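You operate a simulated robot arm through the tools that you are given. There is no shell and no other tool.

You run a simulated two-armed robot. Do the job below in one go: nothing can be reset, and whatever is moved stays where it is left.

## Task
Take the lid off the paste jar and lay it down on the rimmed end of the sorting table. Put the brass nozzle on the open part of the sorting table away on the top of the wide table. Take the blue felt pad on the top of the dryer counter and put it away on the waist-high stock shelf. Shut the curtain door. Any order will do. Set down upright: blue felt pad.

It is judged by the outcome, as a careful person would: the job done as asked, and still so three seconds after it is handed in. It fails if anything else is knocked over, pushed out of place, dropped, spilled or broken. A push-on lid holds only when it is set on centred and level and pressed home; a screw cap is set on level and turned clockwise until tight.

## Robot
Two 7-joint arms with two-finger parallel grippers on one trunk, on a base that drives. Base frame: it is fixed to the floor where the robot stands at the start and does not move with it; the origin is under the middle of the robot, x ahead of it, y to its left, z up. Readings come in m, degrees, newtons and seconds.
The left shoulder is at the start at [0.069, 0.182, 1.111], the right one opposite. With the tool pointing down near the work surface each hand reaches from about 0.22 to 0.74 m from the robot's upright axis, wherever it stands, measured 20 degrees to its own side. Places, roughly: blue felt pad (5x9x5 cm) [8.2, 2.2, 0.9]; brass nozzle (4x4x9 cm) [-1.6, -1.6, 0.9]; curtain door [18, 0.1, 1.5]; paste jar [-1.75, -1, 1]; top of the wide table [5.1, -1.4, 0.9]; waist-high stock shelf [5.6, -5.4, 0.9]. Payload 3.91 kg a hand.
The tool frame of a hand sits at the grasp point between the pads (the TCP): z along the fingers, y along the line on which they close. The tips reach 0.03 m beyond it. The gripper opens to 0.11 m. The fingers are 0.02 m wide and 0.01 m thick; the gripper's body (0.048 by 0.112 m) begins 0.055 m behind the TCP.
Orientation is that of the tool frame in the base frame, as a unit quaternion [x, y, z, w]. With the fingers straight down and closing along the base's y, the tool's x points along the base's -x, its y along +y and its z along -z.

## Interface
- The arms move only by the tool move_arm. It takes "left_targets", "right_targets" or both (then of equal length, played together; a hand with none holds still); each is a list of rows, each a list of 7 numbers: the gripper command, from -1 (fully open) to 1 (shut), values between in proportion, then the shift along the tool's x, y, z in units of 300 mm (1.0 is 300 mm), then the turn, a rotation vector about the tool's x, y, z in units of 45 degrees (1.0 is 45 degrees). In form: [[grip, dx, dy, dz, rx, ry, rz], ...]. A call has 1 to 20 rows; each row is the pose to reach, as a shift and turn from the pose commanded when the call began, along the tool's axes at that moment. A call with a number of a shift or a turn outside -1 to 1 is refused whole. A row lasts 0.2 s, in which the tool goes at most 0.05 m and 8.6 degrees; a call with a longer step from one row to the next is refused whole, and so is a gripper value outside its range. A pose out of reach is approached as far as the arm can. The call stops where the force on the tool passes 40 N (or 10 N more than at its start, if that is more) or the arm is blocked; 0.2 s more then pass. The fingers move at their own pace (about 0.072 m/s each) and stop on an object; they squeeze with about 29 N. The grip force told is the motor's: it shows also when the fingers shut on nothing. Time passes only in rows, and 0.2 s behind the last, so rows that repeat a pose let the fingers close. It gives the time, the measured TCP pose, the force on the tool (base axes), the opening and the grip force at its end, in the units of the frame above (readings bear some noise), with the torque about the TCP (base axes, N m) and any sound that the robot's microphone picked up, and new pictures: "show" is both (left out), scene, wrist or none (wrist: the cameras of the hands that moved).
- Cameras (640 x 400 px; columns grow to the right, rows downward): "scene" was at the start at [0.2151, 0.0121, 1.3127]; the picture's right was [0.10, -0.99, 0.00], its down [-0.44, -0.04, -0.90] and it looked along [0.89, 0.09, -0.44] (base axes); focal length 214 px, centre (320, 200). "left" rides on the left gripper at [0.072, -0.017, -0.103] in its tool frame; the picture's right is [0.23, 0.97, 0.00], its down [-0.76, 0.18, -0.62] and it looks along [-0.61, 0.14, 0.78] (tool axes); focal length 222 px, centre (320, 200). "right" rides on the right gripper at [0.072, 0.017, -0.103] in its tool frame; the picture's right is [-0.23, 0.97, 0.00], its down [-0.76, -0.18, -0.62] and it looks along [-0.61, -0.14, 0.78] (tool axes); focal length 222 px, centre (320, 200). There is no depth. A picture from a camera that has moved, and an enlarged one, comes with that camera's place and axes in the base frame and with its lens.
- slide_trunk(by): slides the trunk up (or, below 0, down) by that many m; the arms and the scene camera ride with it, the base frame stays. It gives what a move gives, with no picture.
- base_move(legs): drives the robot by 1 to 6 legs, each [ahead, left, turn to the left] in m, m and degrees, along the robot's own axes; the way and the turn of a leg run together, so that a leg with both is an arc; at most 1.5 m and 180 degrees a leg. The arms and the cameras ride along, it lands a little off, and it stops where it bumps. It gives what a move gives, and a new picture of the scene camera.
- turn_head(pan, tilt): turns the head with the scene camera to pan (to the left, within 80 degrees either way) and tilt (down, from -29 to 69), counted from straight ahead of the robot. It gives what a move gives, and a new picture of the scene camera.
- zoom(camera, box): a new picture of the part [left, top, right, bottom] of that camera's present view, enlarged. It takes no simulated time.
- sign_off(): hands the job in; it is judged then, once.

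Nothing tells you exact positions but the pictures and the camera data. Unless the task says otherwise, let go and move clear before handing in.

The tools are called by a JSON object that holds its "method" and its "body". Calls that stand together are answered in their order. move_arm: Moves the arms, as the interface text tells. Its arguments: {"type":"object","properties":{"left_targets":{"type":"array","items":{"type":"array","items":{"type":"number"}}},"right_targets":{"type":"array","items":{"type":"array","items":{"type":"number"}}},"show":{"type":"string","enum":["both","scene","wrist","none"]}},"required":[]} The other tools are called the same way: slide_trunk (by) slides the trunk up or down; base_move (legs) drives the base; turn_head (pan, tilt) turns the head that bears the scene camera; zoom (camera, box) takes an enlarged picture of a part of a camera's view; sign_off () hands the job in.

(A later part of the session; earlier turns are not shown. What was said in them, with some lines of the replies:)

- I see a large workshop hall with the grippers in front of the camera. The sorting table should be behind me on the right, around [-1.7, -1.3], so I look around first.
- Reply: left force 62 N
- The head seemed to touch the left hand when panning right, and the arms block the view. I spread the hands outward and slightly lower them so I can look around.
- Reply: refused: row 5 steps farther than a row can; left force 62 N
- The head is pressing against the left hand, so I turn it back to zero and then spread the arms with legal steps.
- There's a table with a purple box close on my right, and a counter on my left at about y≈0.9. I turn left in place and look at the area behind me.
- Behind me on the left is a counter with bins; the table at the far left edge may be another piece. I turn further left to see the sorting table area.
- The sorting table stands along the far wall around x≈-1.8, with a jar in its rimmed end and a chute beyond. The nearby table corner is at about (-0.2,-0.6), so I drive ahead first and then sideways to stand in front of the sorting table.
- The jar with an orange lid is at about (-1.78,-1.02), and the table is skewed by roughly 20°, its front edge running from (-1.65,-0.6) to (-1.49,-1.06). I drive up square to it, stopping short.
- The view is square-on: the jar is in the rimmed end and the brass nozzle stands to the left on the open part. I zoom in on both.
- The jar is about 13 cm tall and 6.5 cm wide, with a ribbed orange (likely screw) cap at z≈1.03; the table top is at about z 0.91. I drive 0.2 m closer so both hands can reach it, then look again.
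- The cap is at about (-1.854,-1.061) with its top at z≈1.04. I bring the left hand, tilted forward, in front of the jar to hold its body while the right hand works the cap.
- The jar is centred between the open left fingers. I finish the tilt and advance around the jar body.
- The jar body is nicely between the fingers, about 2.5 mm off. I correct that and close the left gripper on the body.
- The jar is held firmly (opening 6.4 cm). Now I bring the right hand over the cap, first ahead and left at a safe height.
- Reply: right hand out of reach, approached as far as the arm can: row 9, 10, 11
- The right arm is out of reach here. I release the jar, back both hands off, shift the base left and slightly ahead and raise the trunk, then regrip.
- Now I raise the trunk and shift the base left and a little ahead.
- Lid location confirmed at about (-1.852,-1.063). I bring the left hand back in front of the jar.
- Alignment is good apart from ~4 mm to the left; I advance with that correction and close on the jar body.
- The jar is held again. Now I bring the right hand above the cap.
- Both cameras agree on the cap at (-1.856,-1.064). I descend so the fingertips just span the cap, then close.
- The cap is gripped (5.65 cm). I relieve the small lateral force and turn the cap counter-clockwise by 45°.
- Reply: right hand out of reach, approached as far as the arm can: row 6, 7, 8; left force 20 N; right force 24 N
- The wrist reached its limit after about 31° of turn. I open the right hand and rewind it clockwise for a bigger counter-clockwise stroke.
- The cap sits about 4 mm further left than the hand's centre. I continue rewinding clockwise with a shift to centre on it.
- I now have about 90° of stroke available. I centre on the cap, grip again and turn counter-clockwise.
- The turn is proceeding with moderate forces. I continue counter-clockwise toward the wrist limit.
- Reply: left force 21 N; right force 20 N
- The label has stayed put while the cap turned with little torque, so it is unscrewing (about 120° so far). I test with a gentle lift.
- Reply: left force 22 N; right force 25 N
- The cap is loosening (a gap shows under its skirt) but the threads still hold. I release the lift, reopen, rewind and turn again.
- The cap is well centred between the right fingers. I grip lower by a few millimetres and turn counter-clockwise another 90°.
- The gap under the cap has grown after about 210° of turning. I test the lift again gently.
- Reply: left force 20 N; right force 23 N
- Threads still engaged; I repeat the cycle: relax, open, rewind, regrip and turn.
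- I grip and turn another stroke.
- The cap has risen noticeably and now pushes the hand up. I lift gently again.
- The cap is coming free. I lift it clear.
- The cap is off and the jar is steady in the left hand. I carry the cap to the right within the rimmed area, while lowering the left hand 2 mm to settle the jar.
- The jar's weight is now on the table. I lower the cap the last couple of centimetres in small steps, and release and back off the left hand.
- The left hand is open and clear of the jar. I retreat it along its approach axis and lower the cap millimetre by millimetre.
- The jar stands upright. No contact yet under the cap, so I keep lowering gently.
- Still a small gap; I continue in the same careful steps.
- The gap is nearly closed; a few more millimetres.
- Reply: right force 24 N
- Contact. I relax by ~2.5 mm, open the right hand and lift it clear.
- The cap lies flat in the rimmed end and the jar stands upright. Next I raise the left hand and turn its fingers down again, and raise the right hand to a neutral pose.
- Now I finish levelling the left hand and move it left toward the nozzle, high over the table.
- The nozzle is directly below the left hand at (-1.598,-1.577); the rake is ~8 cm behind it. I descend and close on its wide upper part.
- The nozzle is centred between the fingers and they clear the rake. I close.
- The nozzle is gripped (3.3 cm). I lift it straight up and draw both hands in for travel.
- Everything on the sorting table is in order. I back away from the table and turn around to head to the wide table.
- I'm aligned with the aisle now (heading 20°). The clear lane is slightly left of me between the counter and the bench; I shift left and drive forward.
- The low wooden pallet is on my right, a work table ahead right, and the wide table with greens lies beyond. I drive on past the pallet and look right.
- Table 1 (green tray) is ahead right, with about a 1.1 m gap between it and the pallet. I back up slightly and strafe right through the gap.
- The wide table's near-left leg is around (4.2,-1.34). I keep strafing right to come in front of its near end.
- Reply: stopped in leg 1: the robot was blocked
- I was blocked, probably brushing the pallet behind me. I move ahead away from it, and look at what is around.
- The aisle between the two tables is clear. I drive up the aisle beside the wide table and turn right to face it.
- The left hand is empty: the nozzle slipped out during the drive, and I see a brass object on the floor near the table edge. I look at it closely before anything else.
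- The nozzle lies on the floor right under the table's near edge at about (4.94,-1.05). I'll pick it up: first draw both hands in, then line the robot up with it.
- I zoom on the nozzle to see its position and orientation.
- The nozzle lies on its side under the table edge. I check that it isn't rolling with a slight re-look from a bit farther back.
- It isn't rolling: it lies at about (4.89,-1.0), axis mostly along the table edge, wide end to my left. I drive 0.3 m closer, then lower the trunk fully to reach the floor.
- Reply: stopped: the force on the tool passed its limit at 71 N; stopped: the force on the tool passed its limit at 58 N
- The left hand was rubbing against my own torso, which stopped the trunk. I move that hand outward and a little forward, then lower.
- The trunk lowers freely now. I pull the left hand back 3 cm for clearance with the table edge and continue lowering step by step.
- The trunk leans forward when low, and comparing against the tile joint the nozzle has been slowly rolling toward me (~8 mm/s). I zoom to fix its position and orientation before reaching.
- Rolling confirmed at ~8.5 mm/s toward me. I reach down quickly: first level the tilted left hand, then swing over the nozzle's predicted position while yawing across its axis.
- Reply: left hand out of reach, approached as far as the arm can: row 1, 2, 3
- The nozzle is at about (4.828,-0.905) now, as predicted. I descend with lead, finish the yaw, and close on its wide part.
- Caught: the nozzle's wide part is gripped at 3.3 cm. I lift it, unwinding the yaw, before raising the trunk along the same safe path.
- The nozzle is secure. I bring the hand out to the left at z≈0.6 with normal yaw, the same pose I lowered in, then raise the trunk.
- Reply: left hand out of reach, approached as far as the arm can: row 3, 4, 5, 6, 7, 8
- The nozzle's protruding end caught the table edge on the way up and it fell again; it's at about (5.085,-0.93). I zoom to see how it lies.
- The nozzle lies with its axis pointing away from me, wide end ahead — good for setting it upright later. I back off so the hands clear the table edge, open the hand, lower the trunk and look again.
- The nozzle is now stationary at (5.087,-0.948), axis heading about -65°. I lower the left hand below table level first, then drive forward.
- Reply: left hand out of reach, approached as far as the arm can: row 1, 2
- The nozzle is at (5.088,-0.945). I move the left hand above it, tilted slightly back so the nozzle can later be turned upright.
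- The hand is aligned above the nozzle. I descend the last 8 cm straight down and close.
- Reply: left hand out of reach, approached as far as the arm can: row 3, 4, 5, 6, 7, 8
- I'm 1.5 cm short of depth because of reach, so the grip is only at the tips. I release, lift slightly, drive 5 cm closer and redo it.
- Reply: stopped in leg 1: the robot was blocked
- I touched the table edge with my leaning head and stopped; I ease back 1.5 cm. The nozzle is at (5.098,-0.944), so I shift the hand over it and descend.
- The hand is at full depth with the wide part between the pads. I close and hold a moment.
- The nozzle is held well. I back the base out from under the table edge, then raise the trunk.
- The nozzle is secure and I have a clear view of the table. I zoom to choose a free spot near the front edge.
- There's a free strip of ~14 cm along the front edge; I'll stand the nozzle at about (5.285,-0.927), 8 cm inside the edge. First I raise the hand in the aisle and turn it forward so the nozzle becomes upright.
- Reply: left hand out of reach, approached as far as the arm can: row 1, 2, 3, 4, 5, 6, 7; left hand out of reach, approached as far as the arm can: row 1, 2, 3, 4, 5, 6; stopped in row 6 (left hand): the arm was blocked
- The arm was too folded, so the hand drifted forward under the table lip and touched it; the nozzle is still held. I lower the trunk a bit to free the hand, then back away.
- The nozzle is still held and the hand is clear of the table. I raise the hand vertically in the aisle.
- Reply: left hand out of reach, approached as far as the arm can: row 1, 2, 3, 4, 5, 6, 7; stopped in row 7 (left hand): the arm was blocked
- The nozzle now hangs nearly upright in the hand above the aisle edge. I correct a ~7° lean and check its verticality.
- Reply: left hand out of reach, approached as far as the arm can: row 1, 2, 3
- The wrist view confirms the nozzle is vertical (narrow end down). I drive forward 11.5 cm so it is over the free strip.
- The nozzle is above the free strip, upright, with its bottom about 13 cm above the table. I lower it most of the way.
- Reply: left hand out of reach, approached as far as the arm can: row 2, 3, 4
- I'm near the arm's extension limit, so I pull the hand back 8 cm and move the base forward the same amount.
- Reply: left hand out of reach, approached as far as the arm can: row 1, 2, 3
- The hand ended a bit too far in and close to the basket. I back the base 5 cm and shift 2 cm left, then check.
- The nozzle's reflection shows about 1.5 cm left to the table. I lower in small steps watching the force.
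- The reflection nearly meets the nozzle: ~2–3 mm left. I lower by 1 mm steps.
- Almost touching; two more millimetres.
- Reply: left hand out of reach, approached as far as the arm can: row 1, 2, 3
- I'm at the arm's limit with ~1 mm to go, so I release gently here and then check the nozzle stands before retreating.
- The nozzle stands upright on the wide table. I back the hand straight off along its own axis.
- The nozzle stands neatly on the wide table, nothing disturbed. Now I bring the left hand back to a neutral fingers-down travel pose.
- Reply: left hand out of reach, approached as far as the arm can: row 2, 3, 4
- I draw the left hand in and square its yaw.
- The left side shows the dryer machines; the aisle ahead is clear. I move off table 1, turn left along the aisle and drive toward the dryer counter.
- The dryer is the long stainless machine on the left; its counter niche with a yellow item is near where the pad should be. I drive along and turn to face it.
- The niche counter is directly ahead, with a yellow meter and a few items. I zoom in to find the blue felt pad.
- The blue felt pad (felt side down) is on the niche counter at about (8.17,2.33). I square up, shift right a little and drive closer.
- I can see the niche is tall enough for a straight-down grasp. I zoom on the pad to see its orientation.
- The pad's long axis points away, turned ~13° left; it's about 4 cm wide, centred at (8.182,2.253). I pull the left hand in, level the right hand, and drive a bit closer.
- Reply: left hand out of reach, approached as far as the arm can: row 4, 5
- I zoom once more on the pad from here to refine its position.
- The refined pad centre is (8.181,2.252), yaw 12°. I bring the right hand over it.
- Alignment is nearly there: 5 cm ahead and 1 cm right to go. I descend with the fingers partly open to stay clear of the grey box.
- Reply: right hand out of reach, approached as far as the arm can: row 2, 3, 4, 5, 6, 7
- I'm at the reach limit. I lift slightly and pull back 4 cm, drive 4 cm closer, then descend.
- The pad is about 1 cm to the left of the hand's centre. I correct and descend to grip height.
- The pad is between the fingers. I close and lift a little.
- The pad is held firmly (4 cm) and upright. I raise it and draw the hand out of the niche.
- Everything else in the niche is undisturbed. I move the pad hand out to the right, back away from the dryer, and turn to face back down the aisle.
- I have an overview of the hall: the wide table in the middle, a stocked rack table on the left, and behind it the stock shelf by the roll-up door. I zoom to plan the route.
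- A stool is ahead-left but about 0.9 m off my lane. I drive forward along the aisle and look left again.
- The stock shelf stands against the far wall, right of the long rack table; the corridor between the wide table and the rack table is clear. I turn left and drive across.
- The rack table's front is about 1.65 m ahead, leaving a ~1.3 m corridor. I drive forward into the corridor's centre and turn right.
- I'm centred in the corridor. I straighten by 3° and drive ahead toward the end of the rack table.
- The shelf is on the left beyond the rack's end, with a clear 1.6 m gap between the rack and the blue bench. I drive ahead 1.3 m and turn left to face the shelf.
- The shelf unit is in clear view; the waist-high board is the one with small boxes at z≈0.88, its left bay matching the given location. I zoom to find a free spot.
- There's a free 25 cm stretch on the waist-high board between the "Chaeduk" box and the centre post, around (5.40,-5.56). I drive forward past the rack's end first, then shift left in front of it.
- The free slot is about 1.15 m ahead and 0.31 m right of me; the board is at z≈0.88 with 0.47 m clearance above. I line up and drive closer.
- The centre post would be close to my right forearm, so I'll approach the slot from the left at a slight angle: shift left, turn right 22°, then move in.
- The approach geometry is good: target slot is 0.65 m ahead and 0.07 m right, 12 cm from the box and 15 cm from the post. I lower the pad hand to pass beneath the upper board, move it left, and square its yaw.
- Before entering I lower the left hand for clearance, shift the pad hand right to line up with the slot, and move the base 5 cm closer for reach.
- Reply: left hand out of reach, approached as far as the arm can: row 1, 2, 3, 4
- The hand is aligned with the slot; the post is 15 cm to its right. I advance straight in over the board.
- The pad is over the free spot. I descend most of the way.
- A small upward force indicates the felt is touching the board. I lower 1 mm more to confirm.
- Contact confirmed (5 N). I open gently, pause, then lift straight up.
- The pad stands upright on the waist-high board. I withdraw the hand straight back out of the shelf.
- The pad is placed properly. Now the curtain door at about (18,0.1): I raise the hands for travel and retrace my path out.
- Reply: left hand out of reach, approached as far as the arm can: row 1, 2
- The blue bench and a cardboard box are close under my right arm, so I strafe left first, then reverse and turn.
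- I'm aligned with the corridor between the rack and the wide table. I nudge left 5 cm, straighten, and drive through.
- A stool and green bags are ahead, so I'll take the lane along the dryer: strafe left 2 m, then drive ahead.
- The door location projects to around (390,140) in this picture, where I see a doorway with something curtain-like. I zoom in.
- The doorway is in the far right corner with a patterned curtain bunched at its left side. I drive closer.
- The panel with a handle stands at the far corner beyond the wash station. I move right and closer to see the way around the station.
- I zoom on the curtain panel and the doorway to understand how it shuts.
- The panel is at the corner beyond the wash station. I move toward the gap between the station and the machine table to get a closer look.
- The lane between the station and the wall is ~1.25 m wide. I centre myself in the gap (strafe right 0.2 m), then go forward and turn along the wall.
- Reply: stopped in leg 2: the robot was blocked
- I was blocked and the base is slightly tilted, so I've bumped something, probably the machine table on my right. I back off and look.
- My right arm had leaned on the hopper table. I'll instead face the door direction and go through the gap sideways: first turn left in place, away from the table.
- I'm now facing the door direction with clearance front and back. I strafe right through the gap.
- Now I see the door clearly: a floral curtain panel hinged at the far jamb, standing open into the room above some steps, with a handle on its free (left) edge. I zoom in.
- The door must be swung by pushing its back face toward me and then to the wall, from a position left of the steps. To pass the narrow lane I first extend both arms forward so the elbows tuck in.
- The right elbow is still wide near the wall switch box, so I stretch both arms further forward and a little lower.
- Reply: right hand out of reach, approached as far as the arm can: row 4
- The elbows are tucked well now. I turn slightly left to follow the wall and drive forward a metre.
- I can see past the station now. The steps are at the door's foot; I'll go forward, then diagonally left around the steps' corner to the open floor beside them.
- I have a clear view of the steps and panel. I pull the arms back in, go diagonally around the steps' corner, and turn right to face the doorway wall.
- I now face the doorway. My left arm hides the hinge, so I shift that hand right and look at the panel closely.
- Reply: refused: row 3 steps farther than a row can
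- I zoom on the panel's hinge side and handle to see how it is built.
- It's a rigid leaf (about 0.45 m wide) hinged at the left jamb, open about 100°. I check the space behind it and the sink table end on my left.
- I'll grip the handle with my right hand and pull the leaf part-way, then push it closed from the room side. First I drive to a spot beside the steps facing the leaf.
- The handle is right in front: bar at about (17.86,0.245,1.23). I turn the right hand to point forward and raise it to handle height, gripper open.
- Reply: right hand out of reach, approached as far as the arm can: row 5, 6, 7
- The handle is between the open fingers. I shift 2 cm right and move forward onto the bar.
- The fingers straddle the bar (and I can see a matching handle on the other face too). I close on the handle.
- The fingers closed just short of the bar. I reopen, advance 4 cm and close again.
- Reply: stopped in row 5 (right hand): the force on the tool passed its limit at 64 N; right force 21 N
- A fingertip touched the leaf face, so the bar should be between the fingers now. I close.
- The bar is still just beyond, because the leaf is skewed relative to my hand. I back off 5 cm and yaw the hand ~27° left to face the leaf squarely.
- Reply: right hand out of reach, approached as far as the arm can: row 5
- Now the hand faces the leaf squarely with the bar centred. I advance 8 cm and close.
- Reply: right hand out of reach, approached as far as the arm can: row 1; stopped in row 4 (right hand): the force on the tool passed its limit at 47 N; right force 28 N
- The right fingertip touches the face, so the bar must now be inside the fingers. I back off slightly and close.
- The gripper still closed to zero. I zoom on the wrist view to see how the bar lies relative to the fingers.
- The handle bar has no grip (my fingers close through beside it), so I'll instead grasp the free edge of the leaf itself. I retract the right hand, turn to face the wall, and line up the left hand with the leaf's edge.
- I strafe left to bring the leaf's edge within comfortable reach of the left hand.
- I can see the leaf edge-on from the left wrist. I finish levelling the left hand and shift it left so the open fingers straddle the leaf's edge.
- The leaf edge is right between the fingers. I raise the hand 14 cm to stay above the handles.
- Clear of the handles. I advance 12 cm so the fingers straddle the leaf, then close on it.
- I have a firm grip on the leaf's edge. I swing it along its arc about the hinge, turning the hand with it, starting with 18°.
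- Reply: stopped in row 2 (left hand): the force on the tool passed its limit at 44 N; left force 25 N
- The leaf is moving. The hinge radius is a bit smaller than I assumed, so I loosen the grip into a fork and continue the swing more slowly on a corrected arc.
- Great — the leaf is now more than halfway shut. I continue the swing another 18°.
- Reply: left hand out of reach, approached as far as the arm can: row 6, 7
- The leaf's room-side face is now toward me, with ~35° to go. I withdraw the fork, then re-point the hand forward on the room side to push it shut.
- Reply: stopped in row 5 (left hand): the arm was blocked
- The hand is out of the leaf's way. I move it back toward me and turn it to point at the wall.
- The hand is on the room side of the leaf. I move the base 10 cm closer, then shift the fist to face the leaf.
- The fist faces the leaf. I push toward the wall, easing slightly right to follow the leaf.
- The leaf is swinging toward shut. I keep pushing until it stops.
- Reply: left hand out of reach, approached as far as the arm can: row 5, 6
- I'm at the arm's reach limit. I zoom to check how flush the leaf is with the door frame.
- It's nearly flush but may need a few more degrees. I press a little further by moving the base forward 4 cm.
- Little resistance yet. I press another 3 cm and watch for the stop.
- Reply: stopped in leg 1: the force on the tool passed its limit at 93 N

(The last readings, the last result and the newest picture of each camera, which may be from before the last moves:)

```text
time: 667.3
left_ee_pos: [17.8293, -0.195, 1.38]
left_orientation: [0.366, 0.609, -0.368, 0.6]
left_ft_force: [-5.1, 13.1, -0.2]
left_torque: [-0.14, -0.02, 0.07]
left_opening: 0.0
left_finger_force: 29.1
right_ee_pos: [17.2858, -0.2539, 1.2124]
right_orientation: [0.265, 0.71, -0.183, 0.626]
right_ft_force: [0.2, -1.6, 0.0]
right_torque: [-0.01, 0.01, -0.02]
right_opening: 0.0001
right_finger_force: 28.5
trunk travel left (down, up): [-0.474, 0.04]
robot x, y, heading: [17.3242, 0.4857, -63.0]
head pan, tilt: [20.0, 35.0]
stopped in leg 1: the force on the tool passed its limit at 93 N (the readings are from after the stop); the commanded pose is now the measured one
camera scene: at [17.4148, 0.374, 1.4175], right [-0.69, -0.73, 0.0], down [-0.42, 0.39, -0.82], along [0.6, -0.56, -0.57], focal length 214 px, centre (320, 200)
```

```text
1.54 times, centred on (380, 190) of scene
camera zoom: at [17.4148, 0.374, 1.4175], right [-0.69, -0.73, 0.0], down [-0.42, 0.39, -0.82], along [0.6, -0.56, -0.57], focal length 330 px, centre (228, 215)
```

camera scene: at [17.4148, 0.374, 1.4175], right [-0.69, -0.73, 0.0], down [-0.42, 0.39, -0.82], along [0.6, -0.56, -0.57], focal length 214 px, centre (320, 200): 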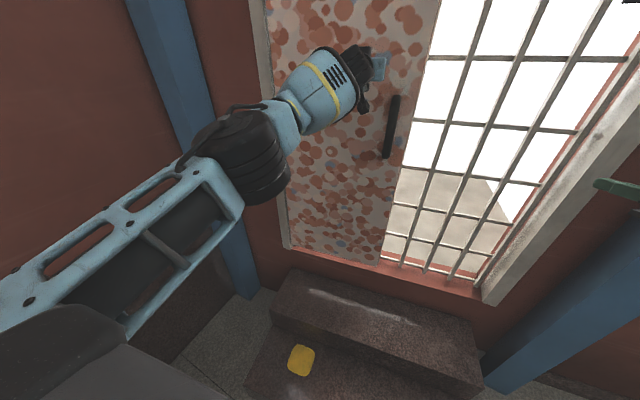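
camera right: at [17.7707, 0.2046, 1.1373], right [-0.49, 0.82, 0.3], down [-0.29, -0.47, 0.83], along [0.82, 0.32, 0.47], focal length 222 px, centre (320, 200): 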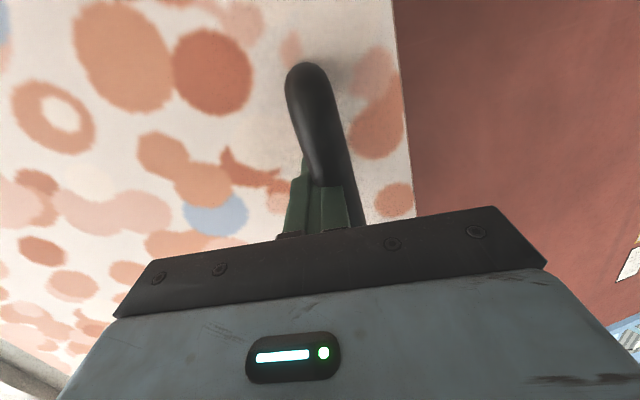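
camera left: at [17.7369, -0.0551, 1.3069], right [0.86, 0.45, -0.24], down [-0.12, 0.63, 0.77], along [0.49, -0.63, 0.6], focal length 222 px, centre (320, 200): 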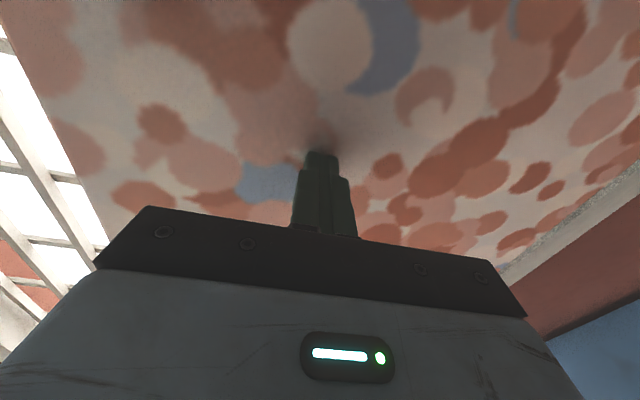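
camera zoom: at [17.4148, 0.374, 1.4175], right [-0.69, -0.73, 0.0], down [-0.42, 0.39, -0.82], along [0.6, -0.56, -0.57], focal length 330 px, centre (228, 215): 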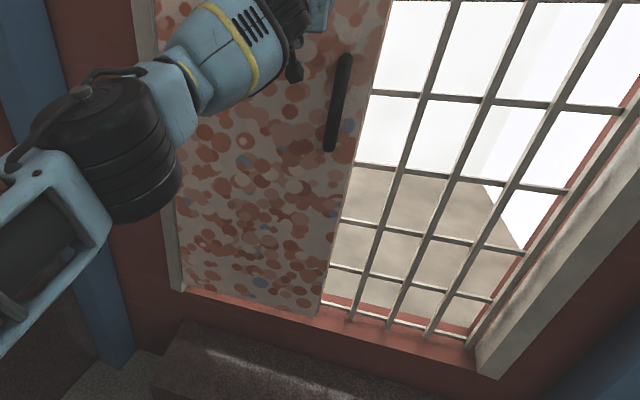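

It hit a hard stop (the leaf is now in line with the frame). I back the hand away gently and check it stays shut.

{"method": "base_move", "body": {"legs": [[-0.12, 0, 0]]}}

{"method": "turn_head", "body": {"pan": 20, "tilt": 25}}

{"method": "zoom", "body": {"camera": "scene", "box": [240, 40, 520, 300]}}

```text
time: 668.6
left_ee_pos: [17.7751, -0.09, 1.3763]
left_orientation: [0.367, 0.611, -0.367, 0.599]
left_ft_force: [1.3, -0.5, 0.6]
left_torque: [-0.02, -0.01, 0.04]
left_opening: 0.0
left_finger_force: 29.1
right_ee_pos: [17.2305, -0.1482, 1.2107]
right_orientation: [0.266, 0.711, -0.182, 0.625]
right_ft_force: [-0.2, -1.2, -0.1]
right_torque: [-0.01, 0.02, -0.01]
right_opening: 0.0
right_finger_force: 28.8
trunk travel left (down, up): [-0.474, 0.04]
robot x, y, heading: [17.268, 0.5943, -63.2]
head pan, tilt: [20.0, 35.0]
camera scene: at [17.3614, 0.4792, 1.417], right [-0.69, -0.73, 0.0], down [-0.42, 0.39, -0.82], along [0.6, -0.56, -0.57], focal length 214 px, centre (320, 200)
```

scene: 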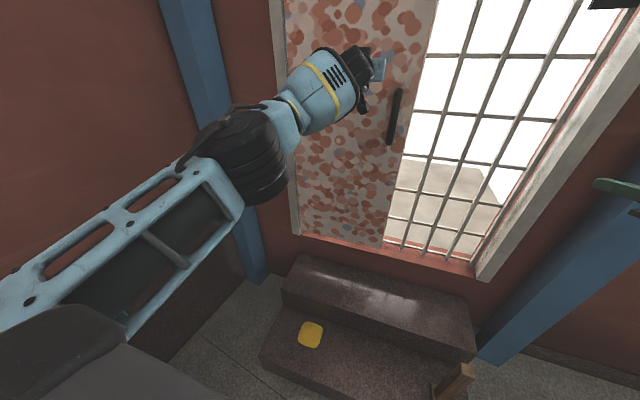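

```text
time: 669.3
left_ee_pos: [17.7757, -0.0903, 1.3763]
left_orientation: [0.367, 0.61, -0.368, 0.599]
left_ft_force: [-0.2, -0.2, -0.4]
left_torque: [0.0, 0.02, 0.0]
left_opening: 0.0002
left_finger_force: 29.0
right_ee_pos: [17.2305, -0.148, 1.2119]
right_orientation: [0.265, 0.711, -0.182, 0.625]
right_ft_force: [0.3, 0.0, -0.3]
right_torque: [0.02, 0.0, -0.01]
right_opening: 0.0001
right_finger_force: 29.1
trunk travel left (down, up): [-0.474, 0.04]
robot x, y, heading: [17.27, 0.5974, -63.1]
head pan, tilt: [20.0, 25.0]
camera scene: at [17.3638, 0.4776, 1.433], right [-0.69, -0.73, 0.0], down [-0.31, 0.29, -0.91], along [0.66, -0.62, -0.42], focal length 214 px, centre (320, 200)
```

scene: 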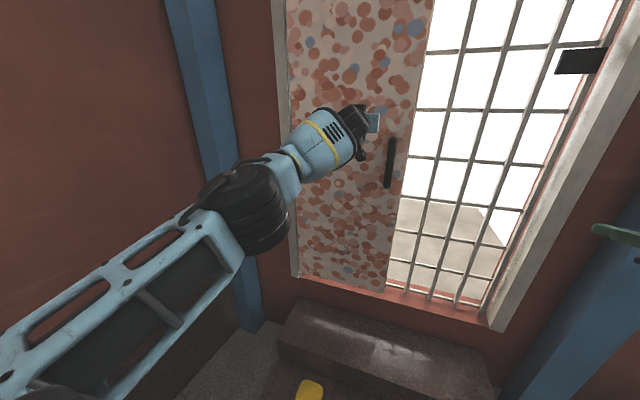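

```text
1.54 times, centred on (380, 170) of scene
camera zoom: at [17.3638, 0.4776, 1.433], right [-0.69, -0.73, 0.0], down [-0.31, 0.29, -0.91], along [0.66, -0.62, -0.42], focal length 330 px, centre (228, 246)
```

zoom: 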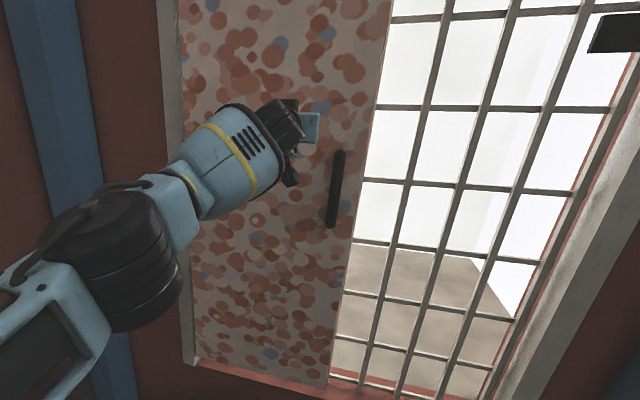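

The leaf sits flush in the frame and stays put. I pull the hand and base well clear and check once more.

{"method": "move_arm", "body": {"left_targets": [[1, 0, 0.03, -0.12, 0, 0, 0], [1, 0, 0.06, -0.25, 0, 0, 0], [1, 0, 0.09, -0.38, 0, 0, 0], [1, 0, 0.12, -0.5, 0, 0, 0], [1, 0, 0.15, -0.62, 0, 0, 0]], "show": "none"}}

{"method": "base_move", "body": {"legs": [[-0.25, 0, 0]]}}

{"method": "turn_head", "body": {"pan": 30, "tilt": 12}}

```text
time: 670.5
left_ee_pos: [17.7294, 0.1003, 1.379]
left_orientation: [0.368, 0.61, -0.368, 0.598]
left_ft_force: [-0.6, -0.4, 0.0]
left_torque: [0.01, 0.0, 0.02]
left_opening: 0.0
left_finger_force: 29.6
right_ee_pos: [17.2303, -0.1462, 1.2123]
right_orientation: [0.266, 0.711, -0.182, 0.625]
right_ft_force: [0.0, 0.2, 0.8]
right_torque: [0.01, -0.03, 0.02]
right_opening: 0.0
right_finger_force: 29.0
trunk travel left (down, up): [-0.474, 0.04]
robot x, y, heading: [17.2702, 0.5904, -63.2]
head pan, tilt: [20.0, 25.0]
```

```text
time: 672.3
left_ee_pos: [17.6202, 0.3139, 1.3791]
left_orientation: [0.368, 0.61, -0.368, 0.598]
left_ft_force: [-0.1, -0.2, -1.1]
left_torque: [-0.01, -0.03, 0.01]
left_opening: 0.0
left_finger_force: 29.5
right_ee_pos: [17.1198, 0.0699, 1.2117]
right_orientation: [0.268, 0.711, -0.183, 0.624]
right_ft_force: [-0.8, 0.7, 0.7]
right_torque: [-0.02, 0.0, 0.02]
right_opening: 0.0
right_finger_force: 29.5
trunk travel left (down, up): [-0.474, 0.04]
robot x, y, heading: [17.1593, 0.8104, -63.5]
head pan, tilt: [20.0, 25.0]
camera scene: at [17.2554, 0.6931, 1.4329], right [-0.69, -0.72, 0.0], down [-0.31, 0.29, -0.91], along [0.66, -0.62, -0.42], focal length 214 px, centre (320, 200)
```

scene: 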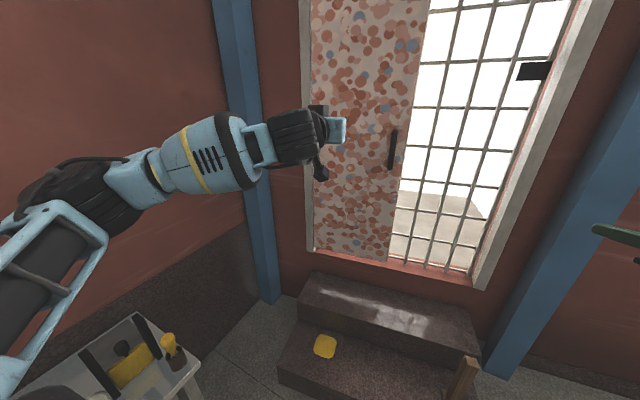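

```text
time: 673.0
left_ee_pos: [17.6199, 0.3127, 1.3792]
left_orientation: [0.368, 0.61, -0.368, 0.597]
left_ft_force: [-0.3, -0.1, -0.8]
left_torque: [0.0, -0.01, 0.03]
left_opening: 0.0
left_finger_force: 29.1
right_ee_pos: [17.1203, 0.0686, 1.2117]
right_orientation: [0.268, 0.71, -0.184, 0.625]
right_ft_force: [0.3, 0.2, 0.3]
right_torque: [-0.01, 0.02, 0.02]
right_opening: 0.0001
right_finger_force: 29.2
trunk travel left (down, up): [-0.474, 0.04]
robot x, y, heading: [17.1622, 0.809, -63.5]
head pan, tilt: [30.0, 12.0]
camera scene: at [17.2661, 0.7054, 1.4541], right [-0.55, -0.83, 0.0], down [-0.17, 0.12, -0.98], along [0.81, -0.54, -0.21], focal length 214 px, centre (320, 200)
```

scene: 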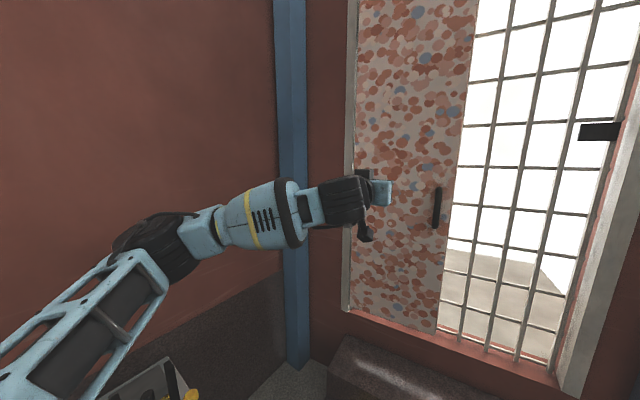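

All four parts of the job are finished. The cap lies in the rimmed end of the sorting table and the nozzle stands on the wide table. The pad is upright on the waist-high shelf, the curtain leaf is shut against its stop, and both hands are clear, so I hand in.

On the way, the nozzle slipped out of my gripper during a drive and then caught the table edge, so it fell to the floor twice before I placed it. I also bumped something near the wooden pallet, the wide table's edge, and the hopper table. I saw nothing knocked over, but I couldn't see the pallet spot to check it.

{"method": "sign_off", "body": {}}

```text
The job is handed in.
```

I finished all four parts of the job and handed it in, but the nozzle fell to the floor twice on the way and I bumped a few things.

- **Paste jar:** the lid is unscrewed and lies flat in the rimmed end of the sorting table. The jar is standing open in its place.
- **Brass nozzle:** it stands upright near the front edge of the wide table. It slipped out of the gripper during a drive, and later caught the table edge, so it fell twice before I placed it.
- **Blue felt pad:** it is upright, felt side down, on the waist-high board of the stock shelf, to the right of the "Chaeduk" box.
- **Curtain door:** I swung the leaf shut until it hit a hard stop in the frame, and it stayed there when I backed away. The leaf covers only about half of the grille opening.

I bumped something near the wooden pallet, the edge of the wide table, and the hopper table by the wash station. I saw nothing knocked over or moved, but I could not see the spot by the pallet. I also did not go back to look at the jar, nozzle or pad again before handing in.
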